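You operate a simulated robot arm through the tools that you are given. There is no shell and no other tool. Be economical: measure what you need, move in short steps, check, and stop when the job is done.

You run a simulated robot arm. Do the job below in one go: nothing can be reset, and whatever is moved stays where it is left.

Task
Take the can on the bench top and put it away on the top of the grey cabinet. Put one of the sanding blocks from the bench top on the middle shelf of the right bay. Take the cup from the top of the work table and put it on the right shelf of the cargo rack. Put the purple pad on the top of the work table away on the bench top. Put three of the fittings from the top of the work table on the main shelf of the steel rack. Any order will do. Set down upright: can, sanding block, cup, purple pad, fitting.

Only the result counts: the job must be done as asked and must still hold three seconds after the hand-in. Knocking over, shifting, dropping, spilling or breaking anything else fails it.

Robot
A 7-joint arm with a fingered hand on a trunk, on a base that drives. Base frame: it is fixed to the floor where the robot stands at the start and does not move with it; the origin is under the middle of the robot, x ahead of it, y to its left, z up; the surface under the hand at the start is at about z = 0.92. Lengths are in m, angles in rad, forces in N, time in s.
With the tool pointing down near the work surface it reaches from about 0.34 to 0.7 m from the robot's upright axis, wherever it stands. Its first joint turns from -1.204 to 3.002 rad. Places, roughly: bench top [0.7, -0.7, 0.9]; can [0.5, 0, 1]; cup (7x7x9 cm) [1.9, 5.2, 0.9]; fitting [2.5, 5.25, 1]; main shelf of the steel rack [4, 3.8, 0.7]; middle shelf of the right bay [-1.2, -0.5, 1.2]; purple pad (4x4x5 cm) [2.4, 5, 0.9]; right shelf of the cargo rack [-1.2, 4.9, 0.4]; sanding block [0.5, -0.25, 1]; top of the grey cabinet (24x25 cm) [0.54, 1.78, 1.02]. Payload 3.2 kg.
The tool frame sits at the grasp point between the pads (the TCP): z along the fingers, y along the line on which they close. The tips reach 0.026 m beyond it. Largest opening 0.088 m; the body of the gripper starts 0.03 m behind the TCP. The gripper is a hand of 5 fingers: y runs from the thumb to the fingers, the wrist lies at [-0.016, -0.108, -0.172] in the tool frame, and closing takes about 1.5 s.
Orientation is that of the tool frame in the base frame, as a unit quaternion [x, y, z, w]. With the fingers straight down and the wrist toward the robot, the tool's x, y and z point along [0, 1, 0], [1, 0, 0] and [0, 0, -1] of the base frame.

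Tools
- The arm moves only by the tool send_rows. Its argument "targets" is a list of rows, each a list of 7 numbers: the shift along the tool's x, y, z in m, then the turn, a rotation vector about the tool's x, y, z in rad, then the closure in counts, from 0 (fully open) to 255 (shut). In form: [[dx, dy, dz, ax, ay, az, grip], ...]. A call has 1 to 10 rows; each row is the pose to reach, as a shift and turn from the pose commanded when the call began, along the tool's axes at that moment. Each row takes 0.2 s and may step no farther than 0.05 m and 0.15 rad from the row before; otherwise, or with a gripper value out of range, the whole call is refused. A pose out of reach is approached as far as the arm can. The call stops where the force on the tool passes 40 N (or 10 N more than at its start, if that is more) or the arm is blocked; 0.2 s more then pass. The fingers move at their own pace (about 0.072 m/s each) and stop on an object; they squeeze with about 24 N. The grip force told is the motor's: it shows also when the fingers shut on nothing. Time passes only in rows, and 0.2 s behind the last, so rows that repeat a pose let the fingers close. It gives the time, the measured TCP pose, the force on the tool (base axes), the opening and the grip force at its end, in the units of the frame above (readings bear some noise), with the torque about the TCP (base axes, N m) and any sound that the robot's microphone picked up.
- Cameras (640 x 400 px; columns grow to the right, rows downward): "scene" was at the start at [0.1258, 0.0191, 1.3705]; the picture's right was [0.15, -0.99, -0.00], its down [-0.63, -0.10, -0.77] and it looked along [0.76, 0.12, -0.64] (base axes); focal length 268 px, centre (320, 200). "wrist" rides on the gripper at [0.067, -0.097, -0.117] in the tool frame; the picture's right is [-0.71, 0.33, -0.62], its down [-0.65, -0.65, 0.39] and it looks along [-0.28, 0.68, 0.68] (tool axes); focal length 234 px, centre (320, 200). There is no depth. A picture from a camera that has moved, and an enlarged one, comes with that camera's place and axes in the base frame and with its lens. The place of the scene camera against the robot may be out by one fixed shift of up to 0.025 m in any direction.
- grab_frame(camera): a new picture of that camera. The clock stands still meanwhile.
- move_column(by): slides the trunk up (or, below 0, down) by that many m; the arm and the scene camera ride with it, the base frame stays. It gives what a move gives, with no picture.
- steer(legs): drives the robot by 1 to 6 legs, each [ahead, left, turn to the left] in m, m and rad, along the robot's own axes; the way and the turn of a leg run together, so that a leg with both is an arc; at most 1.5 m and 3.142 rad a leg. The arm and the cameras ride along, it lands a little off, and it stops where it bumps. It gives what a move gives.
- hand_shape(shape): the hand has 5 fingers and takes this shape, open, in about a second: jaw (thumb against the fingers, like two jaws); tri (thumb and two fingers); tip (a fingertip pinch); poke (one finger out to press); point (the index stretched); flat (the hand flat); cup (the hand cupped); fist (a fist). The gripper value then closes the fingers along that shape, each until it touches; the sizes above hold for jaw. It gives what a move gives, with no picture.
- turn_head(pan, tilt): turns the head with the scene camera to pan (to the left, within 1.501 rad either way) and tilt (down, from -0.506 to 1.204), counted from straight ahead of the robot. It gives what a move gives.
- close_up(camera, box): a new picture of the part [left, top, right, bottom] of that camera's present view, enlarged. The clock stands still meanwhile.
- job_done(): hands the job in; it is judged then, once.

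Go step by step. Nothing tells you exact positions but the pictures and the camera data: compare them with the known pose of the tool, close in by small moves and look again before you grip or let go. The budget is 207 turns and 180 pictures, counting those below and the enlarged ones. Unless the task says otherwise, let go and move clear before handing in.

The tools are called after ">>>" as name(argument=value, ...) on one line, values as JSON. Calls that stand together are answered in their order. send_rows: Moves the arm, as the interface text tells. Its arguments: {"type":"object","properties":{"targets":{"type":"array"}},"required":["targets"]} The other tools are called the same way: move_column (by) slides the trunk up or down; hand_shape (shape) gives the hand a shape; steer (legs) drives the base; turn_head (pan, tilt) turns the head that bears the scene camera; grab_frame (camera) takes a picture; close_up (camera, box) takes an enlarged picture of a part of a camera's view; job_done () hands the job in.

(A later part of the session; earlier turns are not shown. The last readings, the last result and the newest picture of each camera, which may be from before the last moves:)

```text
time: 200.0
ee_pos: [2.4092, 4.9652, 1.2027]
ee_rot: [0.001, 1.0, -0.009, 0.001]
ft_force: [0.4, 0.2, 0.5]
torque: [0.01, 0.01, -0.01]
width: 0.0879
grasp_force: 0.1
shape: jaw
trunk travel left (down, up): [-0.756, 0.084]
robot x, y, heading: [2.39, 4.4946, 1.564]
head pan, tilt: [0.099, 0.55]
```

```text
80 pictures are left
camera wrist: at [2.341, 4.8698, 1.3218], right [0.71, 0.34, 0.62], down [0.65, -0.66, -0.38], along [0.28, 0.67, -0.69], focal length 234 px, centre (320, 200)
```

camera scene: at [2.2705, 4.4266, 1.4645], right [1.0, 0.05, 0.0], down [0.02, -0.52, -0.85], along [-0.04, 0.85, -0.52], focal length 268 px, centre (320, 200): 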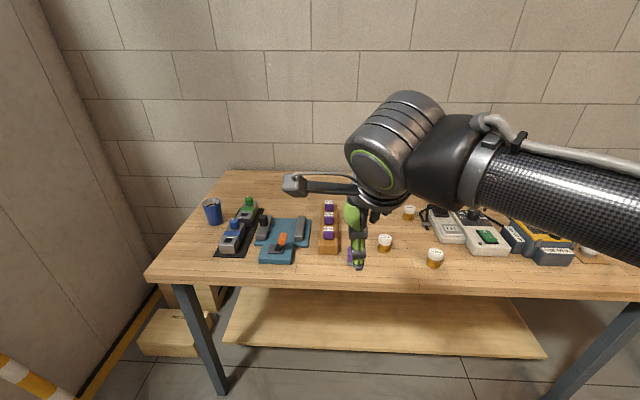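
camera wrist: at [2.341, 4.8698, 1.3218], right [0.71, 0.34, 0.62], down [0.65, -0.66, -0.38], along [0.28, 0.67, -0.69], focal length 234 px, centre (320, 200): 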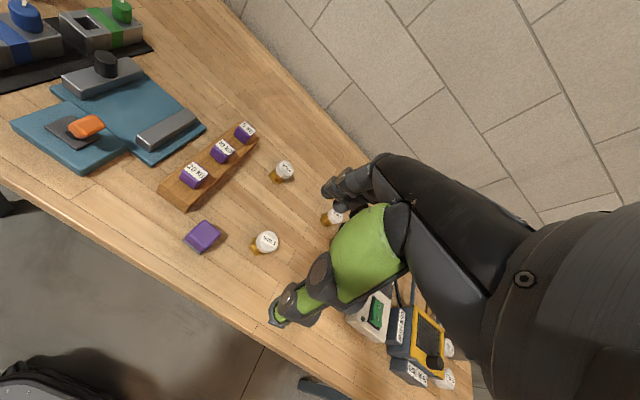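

SIZE 3 is confirmed at about (2.435, 5.056). I align over it and lower with the trunk.

>>> send_rows(targets=[[-0.013, 0.045, 0, 0, 0, 0, 60], [-0.026, 0.094, 0, 0, 0, 0, 60], [-0.026, 0.094, 0, 0, 0, 0, 60]])

>>> move_column(by=-0.19)

>>> grab_frame(camera="wrist")

```text
refused: row 2 steps farther than a row can; nothing moved
```

```text
time: 202.1
ee_pos: [2.4091, 4.9656, 1.012]
ee_rot: [0.001, 1.0, -0.009, 0.002]
ft_force: [0.3, 1.0, -0.7]
torque: [0.0, -0.03, -0.05]
width: 0.0881
grasp_force: 0.0
shape: jaw
trunk travel left (down, up): [-0.566, 0.274]
robot x, y, heading: [2.3906, 4.4968, 1.564]
head pan, tilt: [0.099, 0.55]
```

```text
79 pictures are left
camera wrist: at [2.341, 4.8704, 1.1316], right [0.71, 0.34, 0.62], down [0.65, -0.66, -0.38], along [0.28, 0.67, -0.69], focal length 234 px, centre (320, 200)
```

wrist: 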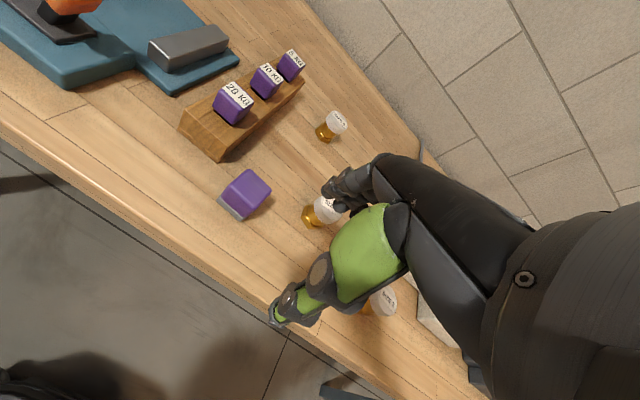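

The triangulation suggests the table top is lower than I assumed, at about z 0.86, with SIZE 3 at about (2.45, 5.095). I align there and re-measure.

>>> send_rows(targets=[[-0.013, 0.042, 0, 0, 0, 0, 60], [-0.026, 0.084, 0, 0, 0, 0, 60], [-0.041, 0.126, 0, 0, 0, 0, 60], [-0.041, 0.126, 0, 0, 0, 0, 60]])

>>> grab_frame(camera="wrist")

>>> turn_head(pan=0.0, tilt=0.6)

>>> grab_frame(camera="scene")

```text
time: 203.1
ee_pos: [2.4501, 5.0908, 1.0083]
ee_rot: [0.001, 1.0, -0.009, 0.001]
ft_force: [-0.7, -0.6, -0.2]
torque: [0.0, -0.05, 0.03]
width: 0.0677
grasp_force: 0.1
shape: jaw
trunk travel left (down, up): [-0.566, 0.274]
robot x, y, heading: [2.3888, 4.4996, 1.576]
head pan, tilt: [0.099, 0.55]
```

```text
78 pictures are left
camera wrist: at [2.383, 4.9957, 1.1282], right [0.71, 0.34, 0.62], down [0.65, -0.66, -0.38], along [0.28, 0.67, -0.69], focal length 234 px, centre (320, 200)
```

wrist: 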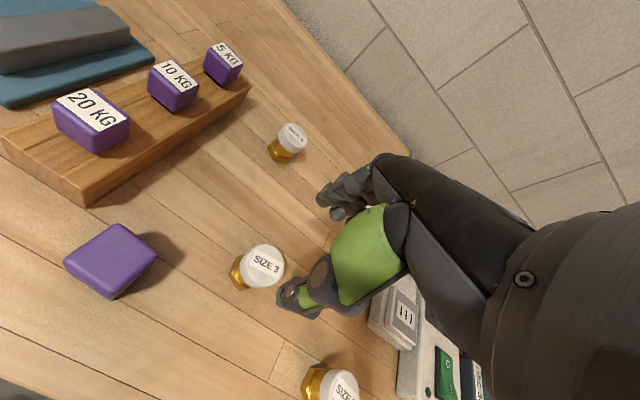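

```text
time: 203.7
ee_pos: [2.4507, 5.0923, 1.0084]
ee_rot: [0.001, 1.0, -0.009, 0.001]
ft_force: [-1.3, 0.4, 0.5]
torque: [0.01, 0.01, -0.03]
width: 0.0676
grasp_force: 0.1
shape: jaw
trunk travel left (down, up): [-0.566, 0.274]
robot x, y, heading: [2.3937, 4.4962, 1.57]
head pan, tilt: [0.0, 0.6]
```

```text
77 pictures are left
camera scene: at [2.3832, 4.6428, 1.2699], right [1.0, 0.0, 0.0], down [0.0, -0.56, -0.83], along [0.0, 0.83, -0.56], focal length 268 px, centre (320, 200)
```

scene: 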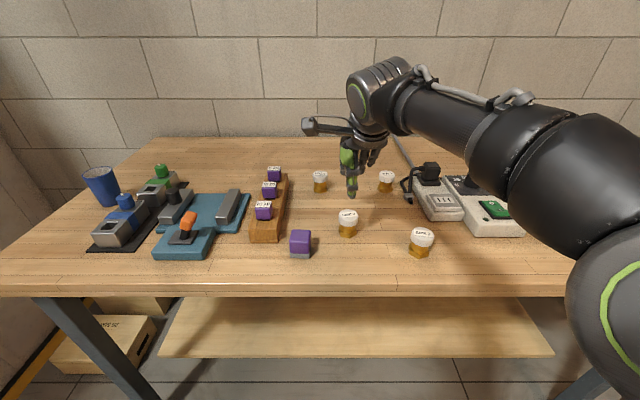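

SIZE 3 is almost exactly below the hand, with its cap top near z 0.89. I make a small correction, lower with the trunk and look.

>>> send_rows(targets=[[-0.006, 0.01, 0, 0, 0, 0, 60], [-0.006, 0.01, 0, 0, 0, 0, 60]])

>>> move_column(by=-0.075)

>>> grab_frame(camera="wrist")

```text
time: 204.3
ee_pos: [2.4558, 5.1008, 1.0095]
ee_rot: [0.001, 1.0, -0.009, 0.001]
ft_force: [-0.6, 0.0, 0.7]
torque: [-0.02, 0.02, 0.0]
width: 0.0677
grasp_force: 0.1
shape: jaw
trunk travel left (down, up): [-0.566, 0.274]
robot x, y, heading: [2.3916, 4.4988, 1.576]
head pan, tilt: [0.0, 0.6]
```

```text
time: 205.4
ee_pos: [2.4542, 5.1029, 0.9341]
ee_rot: [0.001, 1.0, -0.009, 0.001]
ft_force: [0.5, -0.3, 0.0]
torque: [0.01, 0.0, -0.05]
width: 0.0677
grasp_force: 0.2
shape: jaw
trunk travel left (down, up): [-0.491, 0.349]
robot x, y, heading: [2.3913, 4.5003, 1.569]
head pan, tilt: [0.0, 0.6]
```

```text
76 pictures are left
camera wrist: at [2.3879, 5.0063, 1.0538], right [0.71, 0.34, 0.62], down [0.65, -0.66, -0.38], along [0.28, 0.67, -0.69], focal length 234 px, centre (320, 200)
```

wrist: 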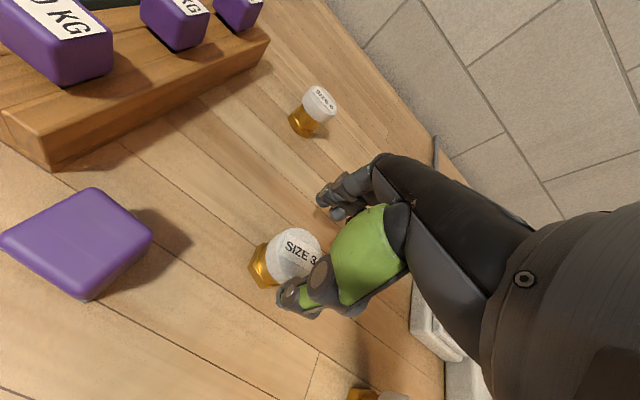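

The cap top is confirmed at z 0.895, with the hand centred. I lower the rest, watching for contact, then close.

>>> move_column(by=-0.042)

>>> send_rows(targets=[[0, -0.004, 0.004, 0, 0, 0, 60], [0, -0.004, 0.008, 0, 0, 0, 60], [0, -0.004, 0.008, 0, 0, 0, 180], [0, -0.004, 0.008, 0, 0, 0, 255], [0, -0.004, 0.008, 0, 0, 0, 255], [0, -0.004, 0.008, 0, 0, 0, 255], [0, -0.004, 0.008, 0, 0, 0, 255], [0, -0.004, 0.008, 0, 0, 0, 255]])

>>> grab_frame(camera="wrist")

```text
time: 206.3
ee_pos: [2.4552, 5.1025, 0.892]
ee_rot: [0.001, 1.0, -0.009, 0.0]
ft_force: [0.2, -0.2, 0.6]
torque: [-0.03, 0.03, -0.02]
width: 0.0677
grasp_force: 0.1
shape: jaw
trunk travel left (down, up): [-0.449, 0.391]
robot x, y, heading: [2.3923, 4.4983, 1.563]
head pan, tilt: [0.0, 0.6]
```

```text
time: 208.1
ee_pos: [2.4544, 5.0968, 0.8861]
ee_rot: [0.001, 1.0, -0.006, 0.0]
ft_force: [-2.0, 3.1, 20.0]
torque: [-0.36, 0.05, -0.03]
width: 0.0367
grasp_force: 24.1
shape: jaw
trunk travel left (down, up): [-0.449, 0.391]
robot x, y, heading: [2.3913, 4.4979, 1.567]
head pan, tilt: [0.0, 0.6]
```

```text
75 pictures are left
camera wrist: at [2.3868, 5.0006, 1.0057], right [0.71, 0.34, 0.62], down [0.65, -0.66, -0.38], along [0.28, 0.67, -0.69], focal length 234 px, centre (320, 200)
```

wrist: 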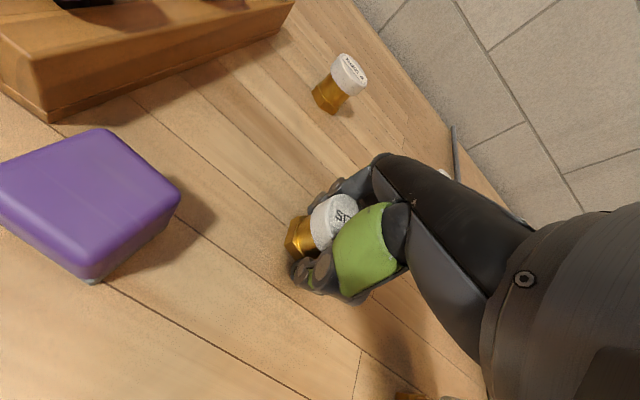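

It is gripped; the fingertips graze the table at about z 0.86. I lift and look at the route to the steel rack.

>>> send_rows(targets=[[0, 0, -0.006, 0, 0, 0, 255], [0, 0, -0.03, 0, 0, 0, 255], [0, 0, -0.07, 0, 0, 0, 255], [0, -0.03, -0.11, 0, 0, 0, 255], [0, -0.06, -0.14, 0, 0, 0, 255], [0, -0.1, -0.16, 0, 0, 0, 255], [0, -0.14, -0.17, 0, 0, 0, 255], [0, -0.18, -0.17, 0, 0, 0, 255]])

>>> turn_head(pan=-1.3, tilt=0.3)

>>> grab_frame(camera="scene")

>>> grab_frame(camera="wrist")

```text
time: 209.9
ee_pos: [2.456, 4.9201, 1.0589]
ee_rot: [0.002, 1.0, -0.007, 0.0]
ft_force: [0.1, -1.2, -1.1]
torque: [0.0, -0.02, 0.02]
width: 0.0356
grasp_force: 24.1
shape: jaw
trunk travel left (down, up): [-0.449, 0.391]
robot x, y, heading: [2.3905, 4.4956, 1.568]
head pan, tilt: [0.0, 0.6]
```

```text
time: 211.4
ee_pos: [2.4551, 4.9221, 1.0571]
ee_rot: [0.001, 1.0, -0.01, 0.001]
ft_force: [0.4, -0.7, -1.6]
torque: [0.01, 0.0, 0.02]
width: 0.0353
grasp_force: 23.6
shape: jaw
trunk travel left (down, up): [-0.449, 0.391]
robot x, y, heading: [2.3904, 4.5022, 1.567]
head pan, tilt: [-1.3, 0.3]
```

```text
74 pictures are left
camera scene: at [2.4731, 4.5792, 1.1803], right [0.27, -0.96, 0.0], down [-0.29, -0.08, -0.96], along [0.92, 0.25, -0.3], focal length 268 px, centre (320, 200)
```

scene: 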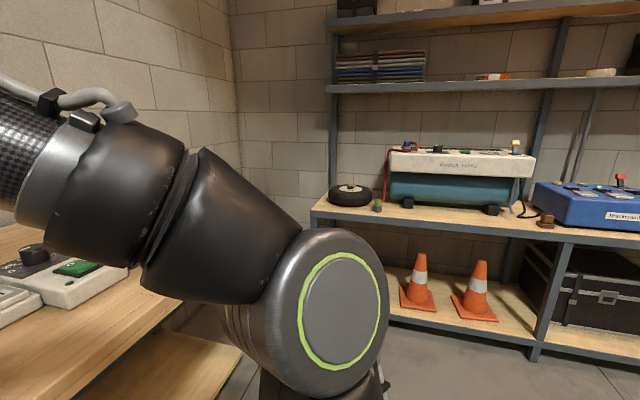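

```text
73 pictures are left
camera wrist: at [2.387, 4.8256, 1.1776], right [0.71, 0.34, 0.62], down [0.65, -0.66, -0.38], along [0.28, 0.67, -0.69], focal length 234 px, centre (320, 200)
```

wrist: 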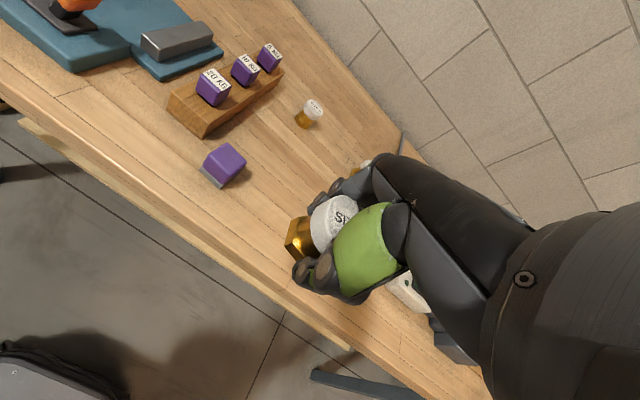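

Fitting 1 is held. The steel rack's main shelf (about z 0.7) has a free strip in front of the compressor. I back off, turn right and approach it.

>>> steer(legs=[[-0.28, 0, 0], [0, 0, -1.567], [0.85, 0, 0]])

>>> turn_head(pan=0.1, tilt=0.6)

>>> grab_frame(camera="scene")

>>> grab_frame(camera="wrist")

```text
time: 221.1
ee_pos: [3.6498, 4.1905, 1.0579]
ee_rot: [0.699, 0.715, -0.008, -0.006]
ft_force: [0.8, -1.1, -1.1]
torque: [0.01, 0.01, 0.0]
width: 0.0351
grasp_force: 24.2
shape: jaw
trunk travel left (down, up): [-0.449, 0.391]
robot x, y, heading: [3.2266, 4.2472, 0.019]
head pan, tilt: [-1.3, 0.3]
```

```text
time: 222.6
ee_pos: [3.6479, 4.1907, 1.0589]
ee_rot: [0.699, 0.715, -0.007, -0.006]
ft_force: [1.1, 0.2, -1.8]
torque: [0.0, 0.01, 0.0]
width: 0.035
grasp_force: 23.7
shape: jaw
trunk travel left (down, up): [-0.449, 0.391]
robot x, y, heading: [3.2249, 4.2472, 0.026]
head pan, tilt: [0.099, 0.6]
```

```text
72 pictures are left
camera scene: at [3.355, 4.2627, 1.1529], right [0.12, -0.99, 0.0], down [-0.56, -0.07, -0.83], along [0.82, 0.1, -0.56], focal length 268 px, centre (320, 200)
```

scene: 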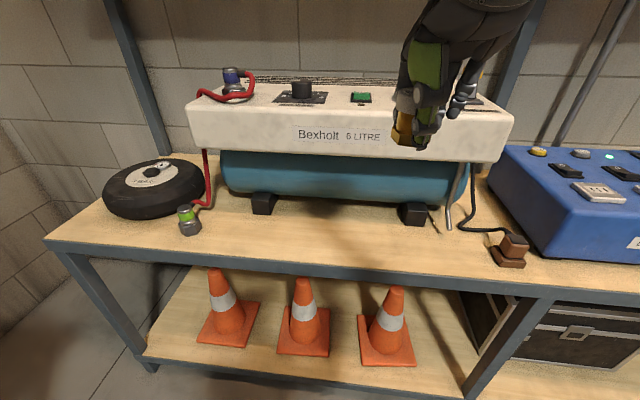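

```text
71 pictures are left
camera wrist: at [3.5523, 4.2553, 1.1776], right [0.36, -0.7, 0.62], down [-0.65, -0.66, -0.38], along [0.67, -0.27, -0.69], focal length 234 px, centre (320, 200)
```

wrist: 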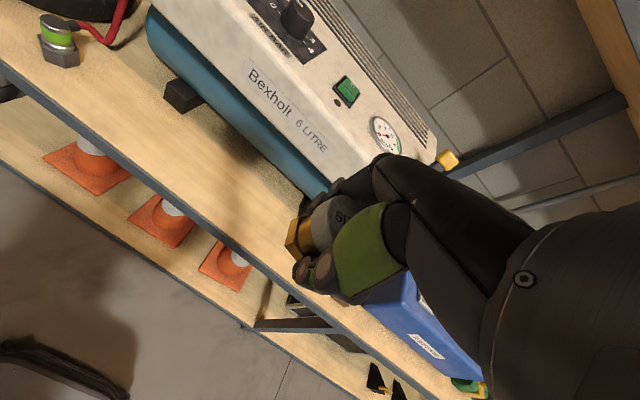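

There is a clear strip in front of the compressor. I drive up, extend over x of about 3.84 and lower with the trunk.

>>> steer(legs=[[0.13, 0, 0]])

>>> send_rows(targets=[[0, 0.03, 0, 0, 0, 0, 255], [0, 0.06, 0, 0, 0, 0, 255], [0, 0.06, 0, 0, 0, 0, 255]])

>>> move_column(by=-0.24)

>>> grab_frame(camera="wrist")

```text
time: 223.9
ee_pos: [3.781, 4.1939, 1.0582]
ee_rot: [0.699, 0.715, -0.008, -0.006]
ft_force: [-0.2, 0.1, -0.7]
torque: [-0.01, -0.01, -0.02]
width: 0.0352
grasp_force: 24.0
shape: jaw
trunk travel left (down, up): [-0.449, 0.391]
robot x, y, heading: [3.3541, 4.2509, 0.025]
head pan, tilt: [0.099, 0.6]
```

```text
time: 224.7
ee_pos: [3.8412, 4.1955, 1.0573]
ee_rot: [0.699, 0.715, -0.006, -0.005]
ft_force: [-0.2, 0.3, -1.8]
torque: [-0.02, -0.01, 0.01]
width: 0.0351
grasp_force: 23.9
shape: jaw
trunk travel left (down, up): [-0.449, 0.391]
robot x, y, heading: [3.3569, 4.2468, 0.023]
head pan, tilt: [0.099, 0.6]
```

```text
time: 225.6
ee_pos: [3.8394, 4.1958, 1.0246]
ee_rot: [0.699, 0.715, 0.013, 0.005]
ft_force: [-1.7, 1.0, 13.6]
torque: [-0.15, -0.28, 0.0]
width: 0.0351
grasp_force: 24.3
shape: jaw
trunk travel left (down, up): [-0.404, 0.436]
robot x, y, heading: [3.3533, 4.2474, 0.023]
head pan, tilt: [0.099, 0.6]
stopped: the force on the tool passed its limit at 54 N (the readings are from after the stop); the commanded pose is now the measured one
```

```text
70 pictures are left
camera wrist: at [3.7369, 4.2577, 1.1407], right [0.33, -0.71, 0.62], down [-0.63, -0.66, -0.41], along [0.7, -0.26, -0.66], focal length 234 px, centre (320, 200)
```

wrist: 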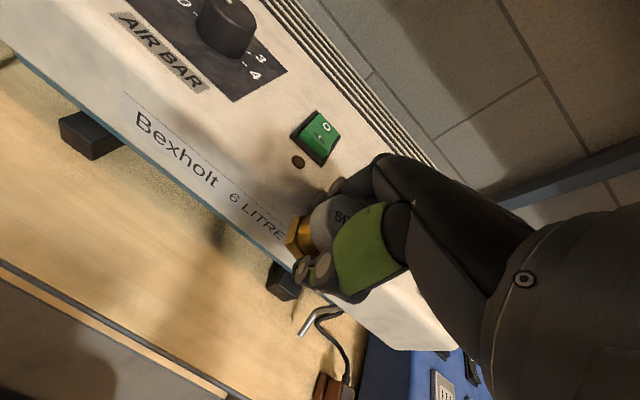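

The far fingers touched the compressor's top edge, which overhangs to x of about 3.87. I lift off, pull back and check that nothing moved.

>>> move_column(by=0.05)

>>> send_rows(targets=[[0, -0.04, 0, 0, 0, 0, 255], [0, -0.08, 0, 0, 0, 0, 255], [0, -0.12, 0, 0, 0, 0, 255], [0, -0.12, 0, 0, 0, 0, 255]])

>>> grab_frame(camera="scene")

>>> grab_frame(camera="wrist")

```text
time: 226.5
ee_pos: [3.8421, 4.1954, 1.0723]
ee_rot: [0.7, 0.714, 0.01, 0.003]
ft_force: [0.5, 0.8, -1.2]
torque: [0.01, 0.02, 0.02]
width: 0.0346
grasp_force: 23.9
shape: jaw
trunk travel left (down, up): [-0.454, 0.386]
robot x, y, heading: [3.3567, 4.2456, 0.024]
head pan, tilt: [0.099, 0.6]
```

```text
time: 227.5
ee_pos: [3.7192, 4.1932, 1.0705]
ee_rot: [0.7, 0.714, 0.011, 0.003]
ft_force: [0.6, 0.3, -1.6]
torque: [-0.03, 0.01, -0.03]
width: 0.0347
grasp_force: 23.5
shape: jaw
trunk travel left (down, up): [-0.454, 0.386]
robot x, y, heading: [3.3519, 4.2484, 0.023]
head pan, tilt: [0.099, 0.6]
```

```text
69 pictures are left
camera scene: at [3.4854, 4.266, 1.1575], right [0.12, -0.99, 0.0], down [-0.56, -0.07, -0.82], along [0.82, 0.1, -0.57], focal length 268 px, centre (320, 200)
```

scene: 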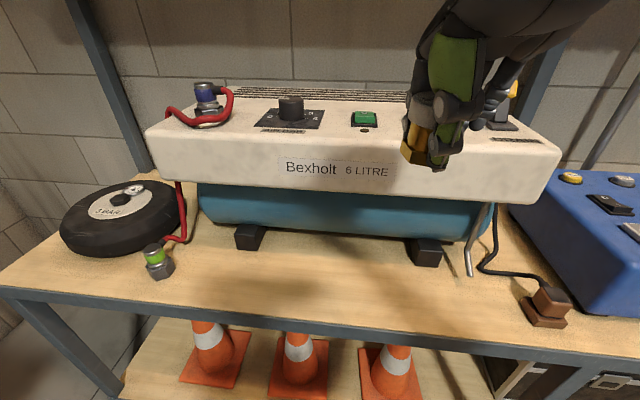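

```text
68 pictures are left
camera wrist: at [3.6186, 4.2559, 1.1876], right [0.33, -0.71, 0.62], down [-0.63, -0.66, -0.41], along [0.7, -0.26, -0.67], focal length 234 px, centre (320, 200)
```

wrist: 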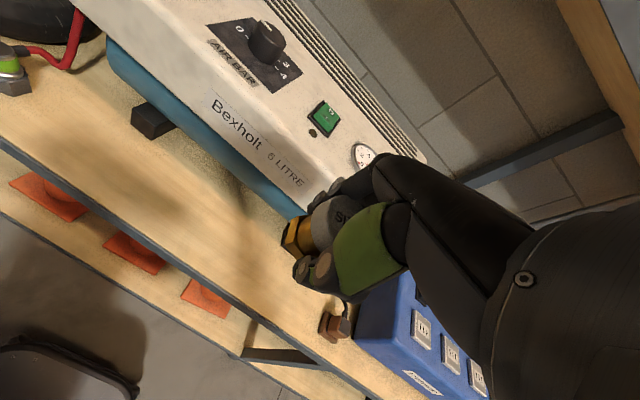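

The compressor is not visibly moved. Its casing overhangs the strip, so I look farther right along the shelf for an open spot.

>>> turn_head(pan=-0.9, tilt=0.45)

>>> grab_frame(camera="scene")

```text
time: 228.8
ee_pos: [3.7206, 4.1932, 1.0718]
ee_rot: [0.7, 0.714, 0.01, 0.002]
ft_force: [0.1, 0.5, -0.3]
torque: [0.05, 0.01, -0.04]
width: 0.0347
grasp_force: 23.9
shape: jaw
trunk travel left (down, up): [-0.454, 0.386]
robot x, y, heading: [3.3551, 4.2475, 0.025]
head pan, tilt: [-0.901, 0.45]
```

```text
67 pictures are left
camera scene: at [3.4562, 4.1844, 1.171], right [-0.77, -0.64, 0.0], down [-0.28, 0.33, -0.9], along [0.58, -0.69, -0.44], focal length 268 px, centre (320, 200)
```

scene: 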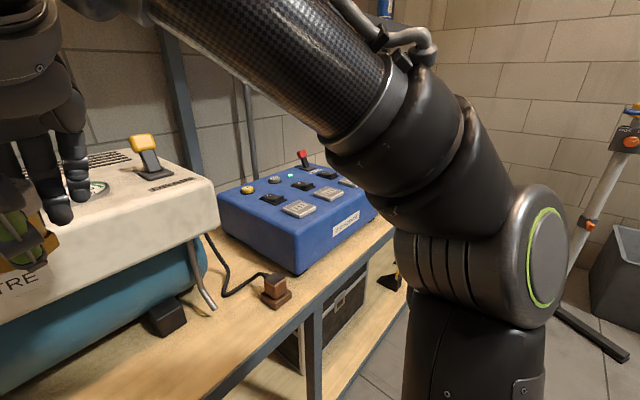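

>>> steer(legs=[[-0.1, -0.7, 0]])

>>> turn_head(pan=-0.1, tilt=0.5)

>>> grab_frame(camera="scene")

>>> grab_frame(camera="wrist")

```text
time: 232.7
ee_pos: [3.6276, 3.4752, 1.0707]
ee_rot: [0.704, 0.71, 0.011, 0.002]
ft_force: [-0.3, 0.7, -0.7]
torque: [0.02, 0.0, 0.02]
width: 0.0346
grasp_force: 23.6
shape: jaw
trunk travel left (down, up): [-0.454, 0.386]
robot x, y, heading: [3.2654, 3.534, 0.007]
head pan, tilt: [-0.901, 0.45]
```

```text
time: 233.8
ee_pos: [3.6283, 3.4752, 1.0701]
ee_rot: [0.704, 0.71, 0.01, 0.002]
ft_force: [-0.1, -0.3, -1.8]
torque: [0.01, -0.01, -0.03]
width: 0.0348
grasp_force: 24.4
shape: jaw
trunk travel left (down, up): [-0.454, 0.386]
robot x, y, heading: [3.2649, 3.5366, 0.008]
head pan, tilt: [-0.099, 0.499]
```

```text
66 pictures are left
camera scene: at [3.3962, 3.5348, 1.1666], right [-0.09, -1.0, 0.0], down [-0.48, 0.04, -0.88], along [0.87, -0.08, -0.48], focal length 268 px, centre (320, 200)
```

scene: 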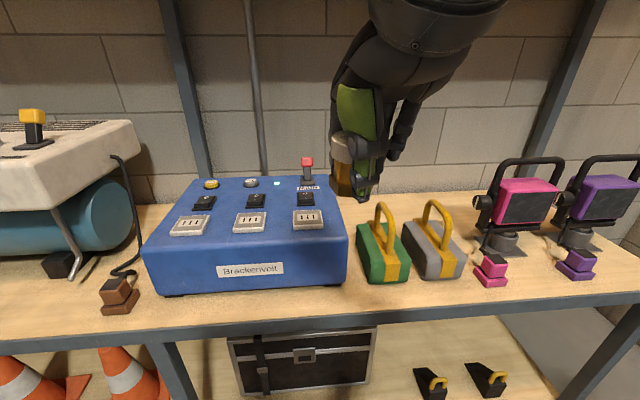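

```text
65 pictures are left
camera wrist: at [3.527, 3.5409, 1.1876], right [0.33, -0.71, 0.62], down [-0.64, -0.65, -0.41], along [0.69, -0.27, -0.67], focal length 234 px, centre (320, 200)
```

wrist: 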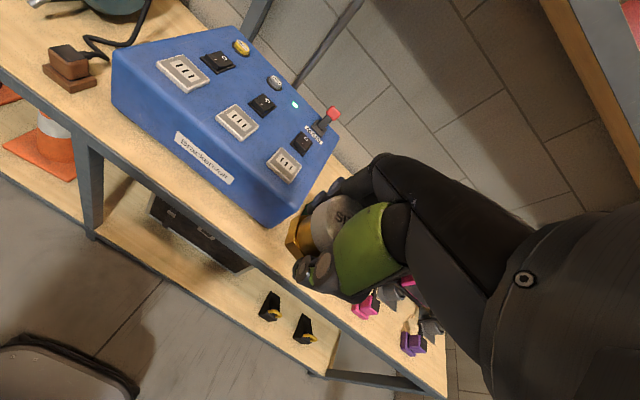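

The other free strips are shallow, so the best spot is under the compressor's overhang. I will descend in front of the shelf edge and slide in low. I go back to y of about 4.27 and lower there.

>>> steer(legs=[[0, 0.8, 0], [0.08, 0, 0]])

>>> move_column(by=-0.25)

>>> grab_frame(camera="wrist")

>>> turn_head(pan=0.1, tilt=0.45)

>>> grab_frame(camera="scene")

```text
time: 238.8
ee_pos: [3.7078, 4.2807, 1.0706]
ee_rot: [0.714, 0.7, 0.01, 0.003]
ft_force: [0.2, 0.6, -1.1]
torque: [0.01, 0.0, 0.03]
width: 0.0346
grasp_force: 24.4
shape: jaw
trunk travel left (down, up): [-0.454, 0.386]
robot x, y, heading: [3.344, 4.3482, -0.014]
head pan, tilt: [-0.099, 0.499]
```

```text
time: 241.4
ee_pos: [3.7087, 4.2798, 0.8207]
ee_rot: [0.714, 0.7, 0.01, 0.003]
ft_force: [0.4, -0.4, -1.1]
torque: [0.01, -0.01, -0.01]
width: 0.0348
grasp_force: 23.7
shape: jaw
trunk travel left (down, up): [-0.204, 0.636]
robot x, y, heading: [3.3488, 4.3502, -0.013]
head pan, tilt: [-0.099, 0.499]
```

```text
64 pictures are left
camera wrist: at [3.6085, 4.3469, 0.9377], right [0.31, -0.72, 0.62], down [-0.66, -0.63, -0.41], along [0.69, -0.28, -0.67], focal length 234 px, centre (320, 200)
```

wrist: 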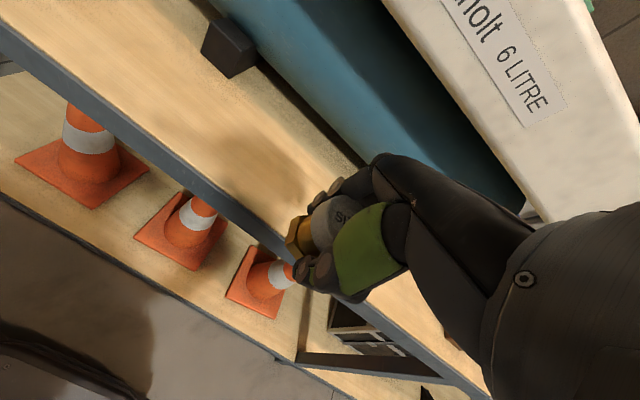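

```text
time: 242.1
ee_pos: [3.7083, 4.2816, 0.8201]
ee_rot: [0.713, 0.701, 0.01, 0.002]
ft_force: [-0.1, -0.2, -1.0]
torque: [0.0, -0.01, 0.01]
width: 0.0351
grasp_force: 24.2
shape: jaw
trunk travel left (down, up): [-0.204, 0.636]
robot x, y, heading: [3.3495, 4.3459, -0.012]
head pan, tilt: [0.099, 0.45]
```

```text
63 pictures are left
camera scene: at [3.4786, 4.3619, 0.921], right [0.08, -1.0, 0.0], down [-0.43, -0.04, -0.9], along [0.9, 0.07, -0.44], focal length 268 px, centre (320, 200)
```

scene: 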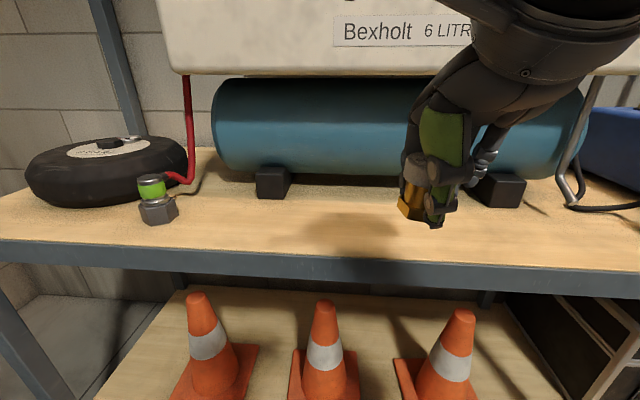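

There is plenty of room under the overhang. I lower 6 cm and slide forward.

>>> move_column(by=-0.055)

>>> send_rows(targets=[[0, 0.03, 0, 0, 0, 0, 255], [0, 0.06, 0, 0, 0, 0, 255], [0, 0.09, 0, 0, 0, 0, 255], [0, 0.115, 0, 0, 0, 0, 255], [0, 0.115, 0, 0, 0, 0, 255]])

>>> grab_frame(camera="scene")

```text
time: 243.1
ee_pos: [3.7089, 4.2803, 0.766]
ee_rot: [0.713, 0.701, 0.01, 0.002]
ft_force: [-0.7, 1.1, -1.2]
torque: [-0.02, 0.03, -0.02]
width: 0.0349
grasp_force: 24.1
shape: jaw
trunk travel left (down, up): [-0.149, 0.691]
robot x, y, heading: [3.35, 4.3476, -0.019]
head pan, tilt: [0.099, 0.45]
```

```text
time: 244.3
ee_pos: [3.8257, 4.2784, 0.7677]
ee_rot: [0.713, 0.701, 0.01, 0.003]
ft_force: [0.4, 0.6, -1.5]
torque: [-0.02, -0.02, 0.02]
width: 0.0347
grasp_force: 23.5
shape: jaw
trunk travel left (down, up): [-0.149, 0.691]
robot x, y, heading: [3.3406, 4.3465, -0.018]
head pan, tilt: [0.099, 0.45]
```

```text
62 pictures are left
camera scene: at [3.4787, 4.3619, 0.866], right [0.08, -1.0, 0.0], down [-0.43, -0.04, -0.9], along [0.9, 0.08, -0.44], focal length 268 px, centre (320, 200)
```

scene: 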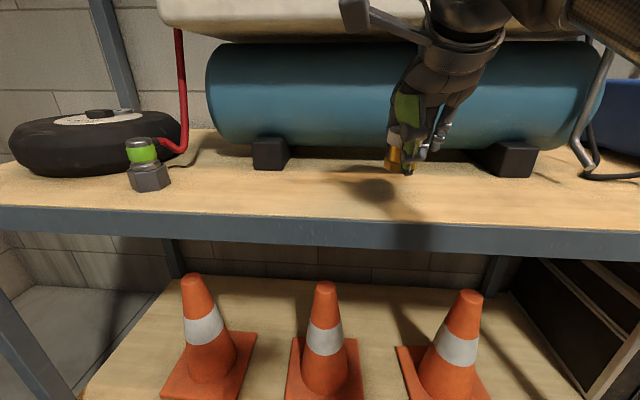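

>>> send_rows(targets=[[0, 0, 0.02, 0, 0, 0, 255], [0, 0, 0.03, 0, 0, 0, 255], [0, 0, 0.036, 0, 0, 0, 255], [0, 0, 0.042, 0, 0, 0, 255], [0, 0, 0.048, 0, 0, 0, 255], [0, 0, 0.054, 0, 0, 0, 255], [0, 0, 0.06, 0, 0, 0, 255]])

```text
time: 245.6
ee_pos: [3.8235, 4.2802, 0.7281]
ee_rot: [0.712, 0.702, 0.027, 0.009]
ft_force: [-1.1, 0.6, 14.5]
torque: [-0.09, 0.33, 0.03]
width: 0.0364
grasp_force: 24.1
shape: jaw
trunk travel left (down, up): [-0.149, 0.691]
robot x, y, heading: [3.3473, 4.3515, -0.013]
head pan, tilt: [0.099, 0.45]
stopped in row 6: the force on the tool passed its limit at 45 N (the readings are from after the stop); the commanded pose is now the measured one
```

It touched the shelf at z of about 0.70. I release gently.

>>> send_rows(targets=[[0, 0, -0.001, 0, 0, 0, 200], [0, 0, -0.001, 0, 0, 0, 130], [0, 0, -0.001, 0, 0, 0, 100], [0, 0, -0.001, 0, 0, 0, 100], [0, 0, -0.012, 0, 0, 0, 100], [0, 0, -0.03, 0, 0, 0, 90], [0, 0, -0.045, 0, 0, 0, 90]])

>>> close_up(camera="scene", box=[280, 80, 520, 230])

```text
time: 247.2
ee_pos: [3.8245, 4.2774, 0.7691]
ee_rot: [0.712, 0.702, 0.021, 0.007]
ft_force: [-0.3, -0.7, 0.3]
torque: [0.01, 0.0, -0.03]
width: 0.0565
grasp_force: 0.1
shape: jaw
trunk travel left (down, up): [-0.149, 0.691]
robot x, y, heading: [3.3432, 4.3488, -0.018]
head pan, tilt: [0.099, 0.45]
```

```text
2.67 times, centred on (400, 155) of scene
camera zoom: at [3.4786, 4.362, 0.866], right [0.08, -1.0, 0.0], down [-0.43, -0.04, -0.9], along [0.9, 0.08, -0.44], focal length 716 px, centre (107, 320)
```

zoom: 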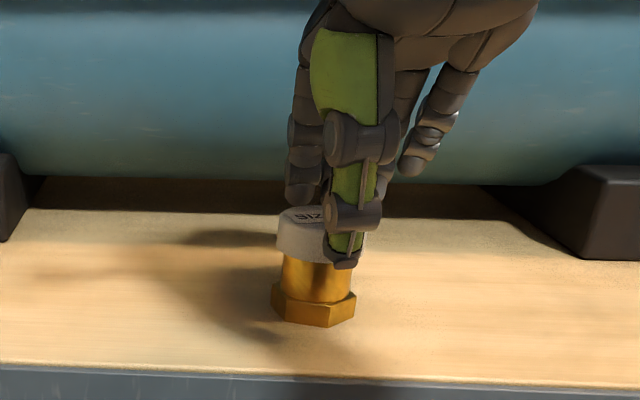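

Fitting 1 stands upright on the main shelf. I rise, level the tool, retract and go back for the next one.

>>> send_rows(targets=[[0, 0, -0.018, 0, 0, 0, 60], [0, -0.04, -0.02, 0.04, -0.02, 0, 60], [0, -0.08, -0.02, 0.04, -0.02, 0, 60], [0, -0.12, -0.02, 0.04, -0.02, 0, 60], [0, -0.12, -0.02, 0.04, -0.02, 0, 60]])

>>> close_up(camera="scene", box=[240, 80, 560, 280])

```text
time: 248.4
ee_pos: [3.7033, 4.2808, 0.7847]
ee_rot: [0.713, 0.701, 0.001, 0.001]
ft_force: [0.4, 0.0, -0.7]
torque: [-0.03, 0.0, 0.0]
width: 0.0672
grasp_force: 0.1
shape: jaw
trunk travel left (down, up): [-0.149, 0.691]
robot x, y, heading: [3.3478, 4.3496, -0.024]
head pan, tilt: [0.099, 0.45]
```

```text
2.00 times, centred on (400, 180) of scene
camera zoom: at [3.4785, 4.3619, 0.8661], right [0.08, -1.0, 0.0], down [-0.43, -0.04, -0.9], along [0.9, 0.08, -0.44], focal length 537 px, centre (160, 240)
```

zoom: 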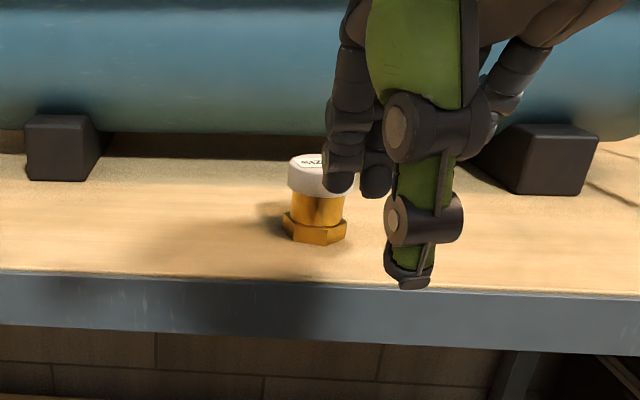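

Now I raise the trunk and drive back to the table for SIZE 2, which is at about (2.595, 5.035).

>>> move_column(by=0.26)

>>> steer(legs=[[-0.82, 0, 0], [0, 0, 1.595], [0.16, 0, 0]])

>>> grab_frame(camera="wrist")

```text
time: 251.1
ee_pos: [3.7055, 4.2809, 1.0444]
ee_rot: [0.713, 0.702, -0.001, 0.0]
ft_force: [0.0, 0.0, -0.5]
torque: [0.02, -0.01, 0.02]
width: 0.0668
grasp_force: 0.1
shape: jaw
trunk travel left (down, up): [-0.409, 0.431]
robot x, y, heading: [3.3441, 4.348, -0.019]
head pan, tilt: [0.099, 0.45]
```

```text
time: 260.4
ee_pos: [2.6005, 4.8893, 1.0433]
ee_rot: [0.026, 1.0, -0.001, 0.0]
ft_force: [-1.0, 1.1, 0.5]
torque: [-0.02, 0.01, 0.0]
width: 0.0671
grasp_force: 0.0
shape: jaw
trunk travel left (down, up): [-0.409, 0.431]
robot x, y, heading: [2.5218, 4.5356, 1.52]
head pan, tilt: [0.099, 0.45]
```

```text
59 pictures are left
camera wrist: at [2.5274, 4.7959, 1.1619], right [0.72, 0.3, 0.62], down [0.62, -0.69, -0.39], along [0.31, 0.66, -0.68], focal length 234 px, centre (320, 200)
```

wrist: 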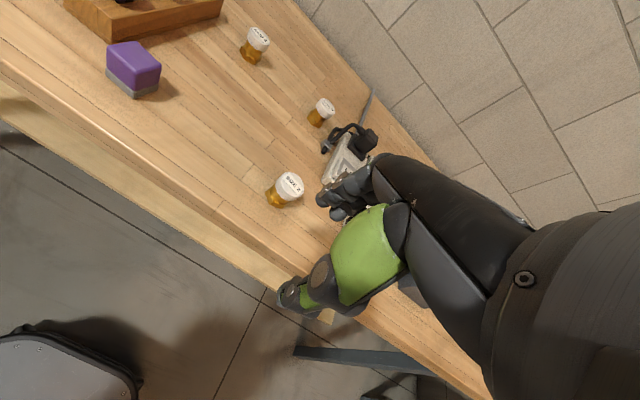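

SIZE 2 is confirmed at (2.594, 5.038). I align over it and lower.

>>> send_rows(targets=[[0.0047, 0.049, 0, 0, 0, 0, 60], [0.0095, 0.098, 0, 0, 0, 0, 60], [0.0142, 0.146, 0, 0, 0, 0, 60], [0.0142, 0.148, 0, 0, 0, 0, 60]])

>>> move_column(by=-0.11)

>>> grab_frame(camera="wrist")

```text
time: 261.4
ee_pos: [2.5914, 5.0366, 1.0464]
ee_rot: [0.025, 1.0, 0.0, 0.0]
ft_force: [-0.2, 0.5, -0.2]
torque: [-0.02, 0.01, -0.01]
width: 0.0668
grasp_force: 0.1
shape: jaw
trunk travel left (down, up): [-0.409, 0.431]
robot x, y, heading: [2.5182, 4.5298, 1.519]
head pan, tilt: [0.099, 0.45]
```

```text
time: 262.8
ee_pos: [2.591, 5.0358, 0.9364]
ee_rot: [0.026, 1.0, 0.0, 0.0]
ft_force: [-0.3, 0.3, 0.3]
torque: [0.02, -0.04, -0.02]
width: 0.0668
grasp_force: 0.0
shape: jaw
trunk travel left (down, up): [-0.299, 0.541]
robot x, y, heading: [2.5191, 4.5344, 1.526]
head pan, tilt: [0.099, 0.45]
```

```text
58 pictures are left
camera wrist: at [2.5188, 4.9421, 1.0545], right [0.72, 0.3, 0.62], down [0.62, -0.69, -0.39], along [0.31, 0.66, -0.68], focal length 234 px, centre (320, 200)
```

wrist: 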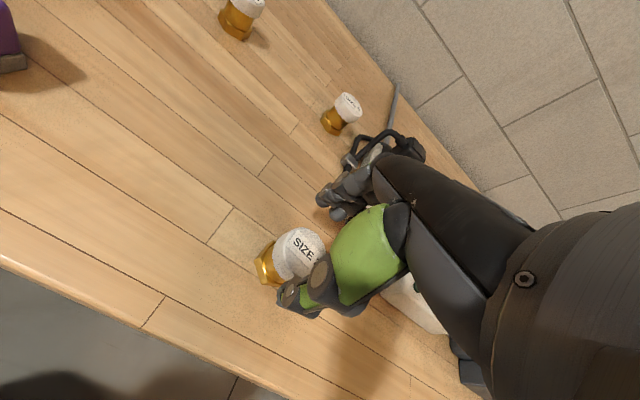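

>>> move_column(by=-0.047)

>>> send_rows(targets=[[0, 0, 0, 0, 0, 0, 150], [0, 0, 0, 0, 0, 0, 255], [0, 0, 0, 0, 0, 0, 255], [0, 0, 0, 0, 0, 0, 255], [0, 0, 0, 0, 0, 0, 255], [0, 0, 0, 0, 0, 0, 255], [0, 0, -0.03, 0, 0, 0, 255], [0, -0.03, -0.06, 0, 0, 0, 255], [0, -0.07, -0.08, 0, 0, 0, 255], [0, -0.11, -0.1, 0, 0, 0, 255]])

>>> grab_frame(camera="wrist")

```text
time: 263.7
ee_pos: [2.5895, 5.037, 0.8904]
ee_rot: [0.026, 1.0, 0.0, 0.0]
ft_force: [0.8, 0.5, -0.6]
torque: [0.0, 0.02, 0.02]
width: 0.0672
grasp_force: 0.1
shape: jaw
trunk travel left (down, up): [-0.252, 0.588]
robot x, y, heading: [2.5193, 4.533, 1.522]
head pan, tilt: [0.099, 0.45]
```

```text
time: 265.9
ee_pos: [2.582, 4.9238, 0.9536]
ee_rot: [0.025, 1.0, -0.001, -0.001]
ft_force: [0.0, 0.1, -1.0]
torque: [0.02, 0.0, 0.03]
width: 0.0348
grasp_force: 24.3
shape: jaw
out of reach, approached as far as the arm can: row 7, 8, 9, 10
trunk travel left (down, up): [-0.252, 0.588]
robot x, y, heading: [2.522, 4.5322, 1.523]
head pan, tilt: [0.099, 0.45]
```

```text
57 pictures are left
camera wrist: at [2.5092, 4.8298, 1.072], right [0.72, 0.3, 0.62], down [0.62, -0.69, -0.39], along [0.31, 0.66, -0.68], focal length 234 px, centre (320, 200)
```

wrist: 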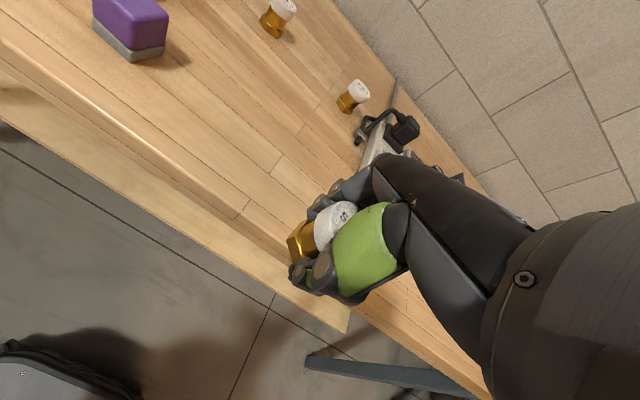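

SIZE 2 is held. I raise the trunk and drive to the rack, aiming for a slot at y of about 4.36.

>>> move_column(by=0.1)

>>> steer(legs=[[-0.11, 0, 0], [0, 0, -1.525], [0.79, 0, 0]])

>>> grab_frame(camera="scene")

```text
time: 267.2
ee_pos: [2.5814, 4.9226, 1.0546]
ee_rot: [0.025, 1.0, -0.001, 0.0]
ft_force: [0.5, 0.3, -1.3]
torque: [0.0, -0.01, -0.01]
width: 0.0349
grasp_force: 23.7
shape: jaw
trunk travel left (down, up): [-0.352, 0.488]
robot x, y, heading: [2.5198, 4.532, 1.525]
head pan, tilt: [0.099, 0.45]
```

```text
time: 276.0
ee_pos: [3.6822, 4.3429, 1.0545]
ee_rot: [0.717, 0.697, 0.0, -0.001]
ft_force: [0.4, -0.2, -2.2]
torque: [-0.03, 0.03, -0.05]
width: 0.0349
grasp_force: 24.7
shape: jaw
trunk travel left (down, up): [-0.352, 0.488]
robot x, y, heading: [3.292, 4.3945, -0.031]
head pan, tilt: [0.099, 0.45]
```

```text
56 pictures are left
camera scene: at [3.4245, 4.4062, 1.069], right [0.07, -1.0, 0.0], down [-0.43, -0.03, -0.9], along [0.9, 0.07, -0.44], focal length 268 px, centre (320, 200)
```

scene: 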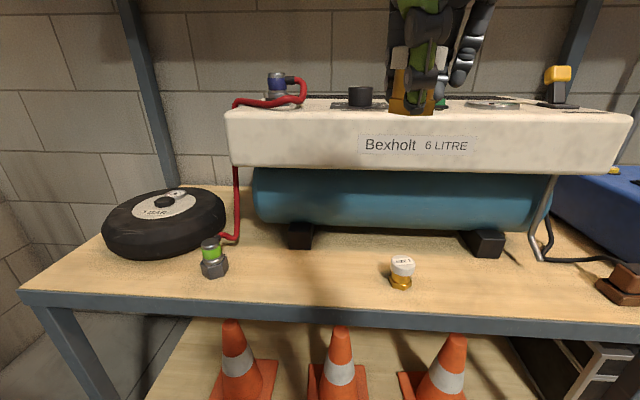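

Fitting 1 is standing fine. I lower in front of the shelf and slide in at y of about 4.36.

>>> move_column(by=-0.287)

>>> send_rows(targets=[[0.021, 0.03, 0, 0, 0, 0, 255], [0.021, 0.07, 0, 0, 0, 0, 255], [0.021, 0.11, 0, 0, 0, 0, 255], [0.021, 0.143, 0, 0, 0, 0, 255], [0.021, 0.143, 0.018, 0, 0, 0, 255], [0.021, 0.143, 0.028, 0, 0, 0, 255], [0.021, 0.143, 0.034, 0, 0, 0, 255]])

>>> close_up(camera="scene", box=[240, 80, 560, 280])

```text
time: 278.9
ee_pos: [3.682, 4.3419, 0.7673]
ee_rot: [0.717, 0.697, 0.0, -0.001]
ft_force: [0.2, -0.3, -0.6]
torque: [-0.02, 0.0, 0.02]
width: 0.0348
grasp_force: 23.6
shape: jaw
trunk travel left (down, up): [-0.065, 0.775]
robot x, y, heading: [3.2923, 4.3942, -0.03]
head pan, tilt: [0.099, 0.45]
```

```text
time: 280.1
ee_pos: [3.7701, 4.3436, 0.7264]
ee_rot: [0.716, 0.697, 0.015, 0.006]
ft_force: [-5.1, 1.5, 22.7]
torque: [-0.02, 0.26, -0.04]
width: 0.0363
grasp_force: 23.4
shape: jaw
out of reach, approached as far as the arm can: row 1, 2, 3, 4, 5
trunk travel left (down, up): [-0.065, 0.775]
robot x, y, heading: [3.2892, 4.3959, -0.028]
head pan, tilt: [0.099, 0.45]
stopped in row 5: the force on the tool passed its limit at 43 N (the readings are from after the stop); the commanded pose is now the measured one
```

```text
2.00 times, centred on (400, 180) of scene
camera zoom: at [3.4214, 4.4068, 0.7827], right [0.07, -1.0, 0.0], down [-0.43, -0.03, -0.9], along [0.9, 0.07, -0.43], focal length 537 px, centre (160, 240)
```

zoom: 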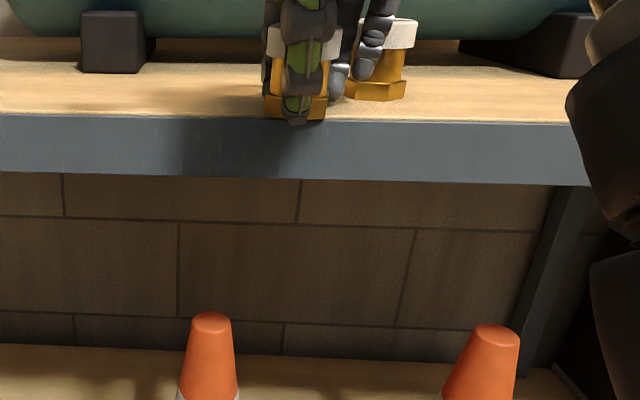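

The trunk is too low for the arm to reach properly here. I raise the trunk and redo the slide with the arm lower.

>>> move_column(by=0.1)

>>> send_rows(targets=[[0.012, -0.03, 0, 0.03, -0.012, 0, 255], [0.02, -0.03, 0.03, 0.03, -0.012, 0, 255], [0.02, 0.01, 0.045, 0.03, -0.012, 0, 255], [0.02, 0.04, 0.05, 0.03, -0.012, 0, 255], [0.02, 0.056, 0.05, 0.03, -0.012, 0, 255], [0.02, 0.056, 0.05, 0.03, -0.012, 0, 255]])

>>> close_up(camera="scene", box=[240, 80, 560, 280])

```text
time: 281.4
ee_pos: [3.7726, 4.3425, 0.8207]
ee_rot: [0.717, 0.697, 0.009, 0.001]
ft_force: [1.0, -0.3, -1.4]
torque: [0.01, 0.02, 0.0]
width: 0.0354
grasp_force: 24.1
shape: jaw
trunk travel left (down, up): [-0.165, 0.675]
robot x, y, heading: [3.291, 4.394, -0.025]
head pan, tilt: [0.099, 0.45]
```

```text
time: 282.8
ee_pos: [3.823, 4.3652, 0.7644]
ee_rot: [0.716, 0.698, -0.007, -0.005]
ft_force: [0.1, 0.4, -0.6]
torque: [0.01, -0.02, 0.0]
width: 0.0352
grasp_force: 24.3
shape: jaw
out of reach, approached as far as the arm can: row 5, 6
trunk travel left (down, up): [-0.165, 0.675]
robot x, y, heading: [3.2908, 4.3966, -0.027]
head pan, tilt: [0.099, 0.45]
```

```text
2.00 times, centred on (400, 180) of scene
camera zoom: at [3.4241, 4.4063, 0.882], right [0.07, -1.0, 0.0], down [-0.43, -0.03, -0.9], along [0.9, 0.07, -0.44], focal length 537 px, centre (160, 240)
```

zoom: 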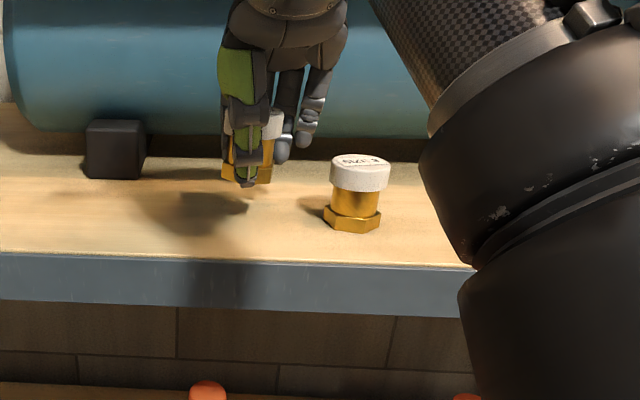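

It is in place above the shelf, clear of fitting 1. I lower with the trunk in two small steps.

>>> move_column(by=-0.03)

>>> move_column(by=-0.008)

```text
time: 283.6
ee_pos: [3.8236, 4.365, 0.7355]
ee_rot: [0.716, 0.698, -0.007, -0.005]
ft_force: [0.2, 0.0, -1.4]
torque: [0.0, -0.01, 0.01]
width: 0.0352
grasp_force: 24.0
shape: jaw
trunk travel left (down, up): [-0.135, 0.705]
robot x, y, heading: [3.2909, 4.3956, -0.029]
head pan, tilt: [0.099, 0.45]
```

```text
time: 284.1
ee_pos: [3.823, 4.3653, 0.7287]
ee_rot: [0.716, 0.698, -0.006, -0.004]
ft_force: [0.3, -0.4, 0.3]
torque: [-0.02, 0.01, -0.01]
width: 0.0354
grasp_force: 23.7
shape: jaw
trunk travel left (down, up): [-0.127, 0.713]
robot x, y, heading: [3.2871, 4.3935, -0.023]
head pan, tilt: [0.099, 0.45]
```

It is just touching. I release and rise.

>>> send_rows(targets=[[0, 0, 0, 0, 0, 0, 200], [0, 0, 0, 0, 0, 0, 130], [0, 0, 0, 0, 0, 0, 95], [0, 0, 0, 0, 0, 0, 95], [0, 0, 0, 0, 0, 0, 95]])

>>> move_column(by=0.065)

>>> close_up(camera="scene", box=[240, 80, 560, 280])

```text
time: 285.4
ee_pos: [3.8233, 4.3649, 0.7275]
ee_rot: [0.716, 0.698, -0.007, -0.004]
ft_force: [0.3, 0.4, 0.1]
torque: [0.02, -0.03, 0.01]
width: 0.0549
grasp_force: 0.1
shape: jaw
trunk travel left (down, up): [-0.127, 0.713]
robot x, y, heading: [3.2872, 4.3958, -0.028]
head pan, tilt: [0.099, 0.45]
```

```text
time: 286.4
ee_pos: [3.8224, 4.3658, 0.7933]
ee_rot: [0.716, 0.698, -0.005, -0.004]
ft_force: [-0.8, 0.9, -0.6]
torque: [-0.01, 0.01, 0.01]
width: 0.0547
grasp_force: 0.0
shape: jaw
trunk travel left (down, up): [-0.192, 0.648]
robot x, y, heading: [3.2923, 4.3918, -0.029]
head pan, tilt: [0.099, 0.45]
```

```text
2.00 times, centred on (400, 180) of scene
camera zoom: at [3.4241, 4.4063, 0.9091], right [0.07, -1.0, 0.0], down [-0.43, -0.03, -0.9], along [0.9, 0.07, -0.44], focal length 537 px, centre (160, 240)
```

zoom: 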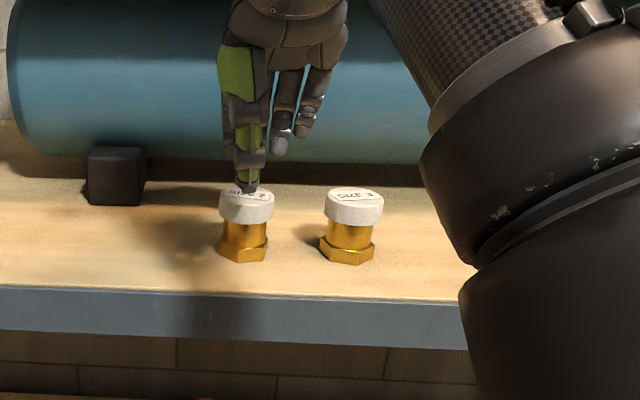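

Two fittings are placed and upright. I back out, raise the trunk and return for SIZE 5, which is at about (2.567, 5.288).

>>> steer(legs=[[-0.2, 0, 0]])

>>> move_column(by=0.25)

>>> steer(legs=[[-0.58, 0, 0], [0, 0, 1.599], [0.17, 0, 0]])

>>> grab_frame(camera="wrist")

```text
time: 288.0
ee_pos: [3.6291, 4.371, 0.7939]
ee_rot: [0.715, 0.699, -0.007, -0.004]
ft_force: [0.1, 0.2, 0.6]
torque: [0.01, -0.01, 0.0]
width: 0.0545
grasp_force: 0.0
shape: jaw
trunk travel left (down, up): [-0.192, 0.648]
robot x, y, heading: [3.0959, 4.4013, -0.027]
head pan, tilt: [0.099, 0.45]
```

```text
time: 290.5
ee_pos: [3.6296, 4.3701, 1.0427]
ee_rot: [0.716, 0.698, -0.007, -0.005]
ft_force: [0.6, 0.3, 0.3]
torque: [-0.04, 0.05, -0.01]
width: 0.0549
grasp_force: 0.0
shape: jaw
trunk travel left (down, up): [-0.442, 0.398]
robot x, y, heading: [3.0974, 4.3971, -0.025]
head pan, tilt: [0.099, 0.45]
```

```text
time: 298.7
ee_pos: [2.5312, 5.1125, 1.0433]
ee_rot: [-0.006, 1.0, -0.008, 0.002]
ft_force: [-0.3, 0.2, -0.8]
torque: [0.0, 0.02, -0.03]
width: 0.0551
grasp_force: 0.1
shape: jaw
trunk travel left (down, up): [-0.442, 0.398]
robot x, y, heading: [2.5211, 4.5785, 1.586]
head pan, tilt: [0.099, 0.45]
```

```text
52 pictures are left
camera wrist: at [2.4649, 5.0153, 1.1618], right [0.7, 0.35, 0.62], down [0.66, -0.65, -0.38], along [0.27, 0.67, -0.69], focal length 234 px, centre (320, 200)
```

wrist: 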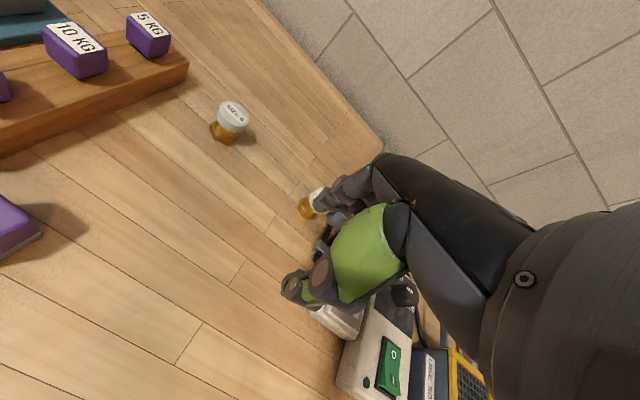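

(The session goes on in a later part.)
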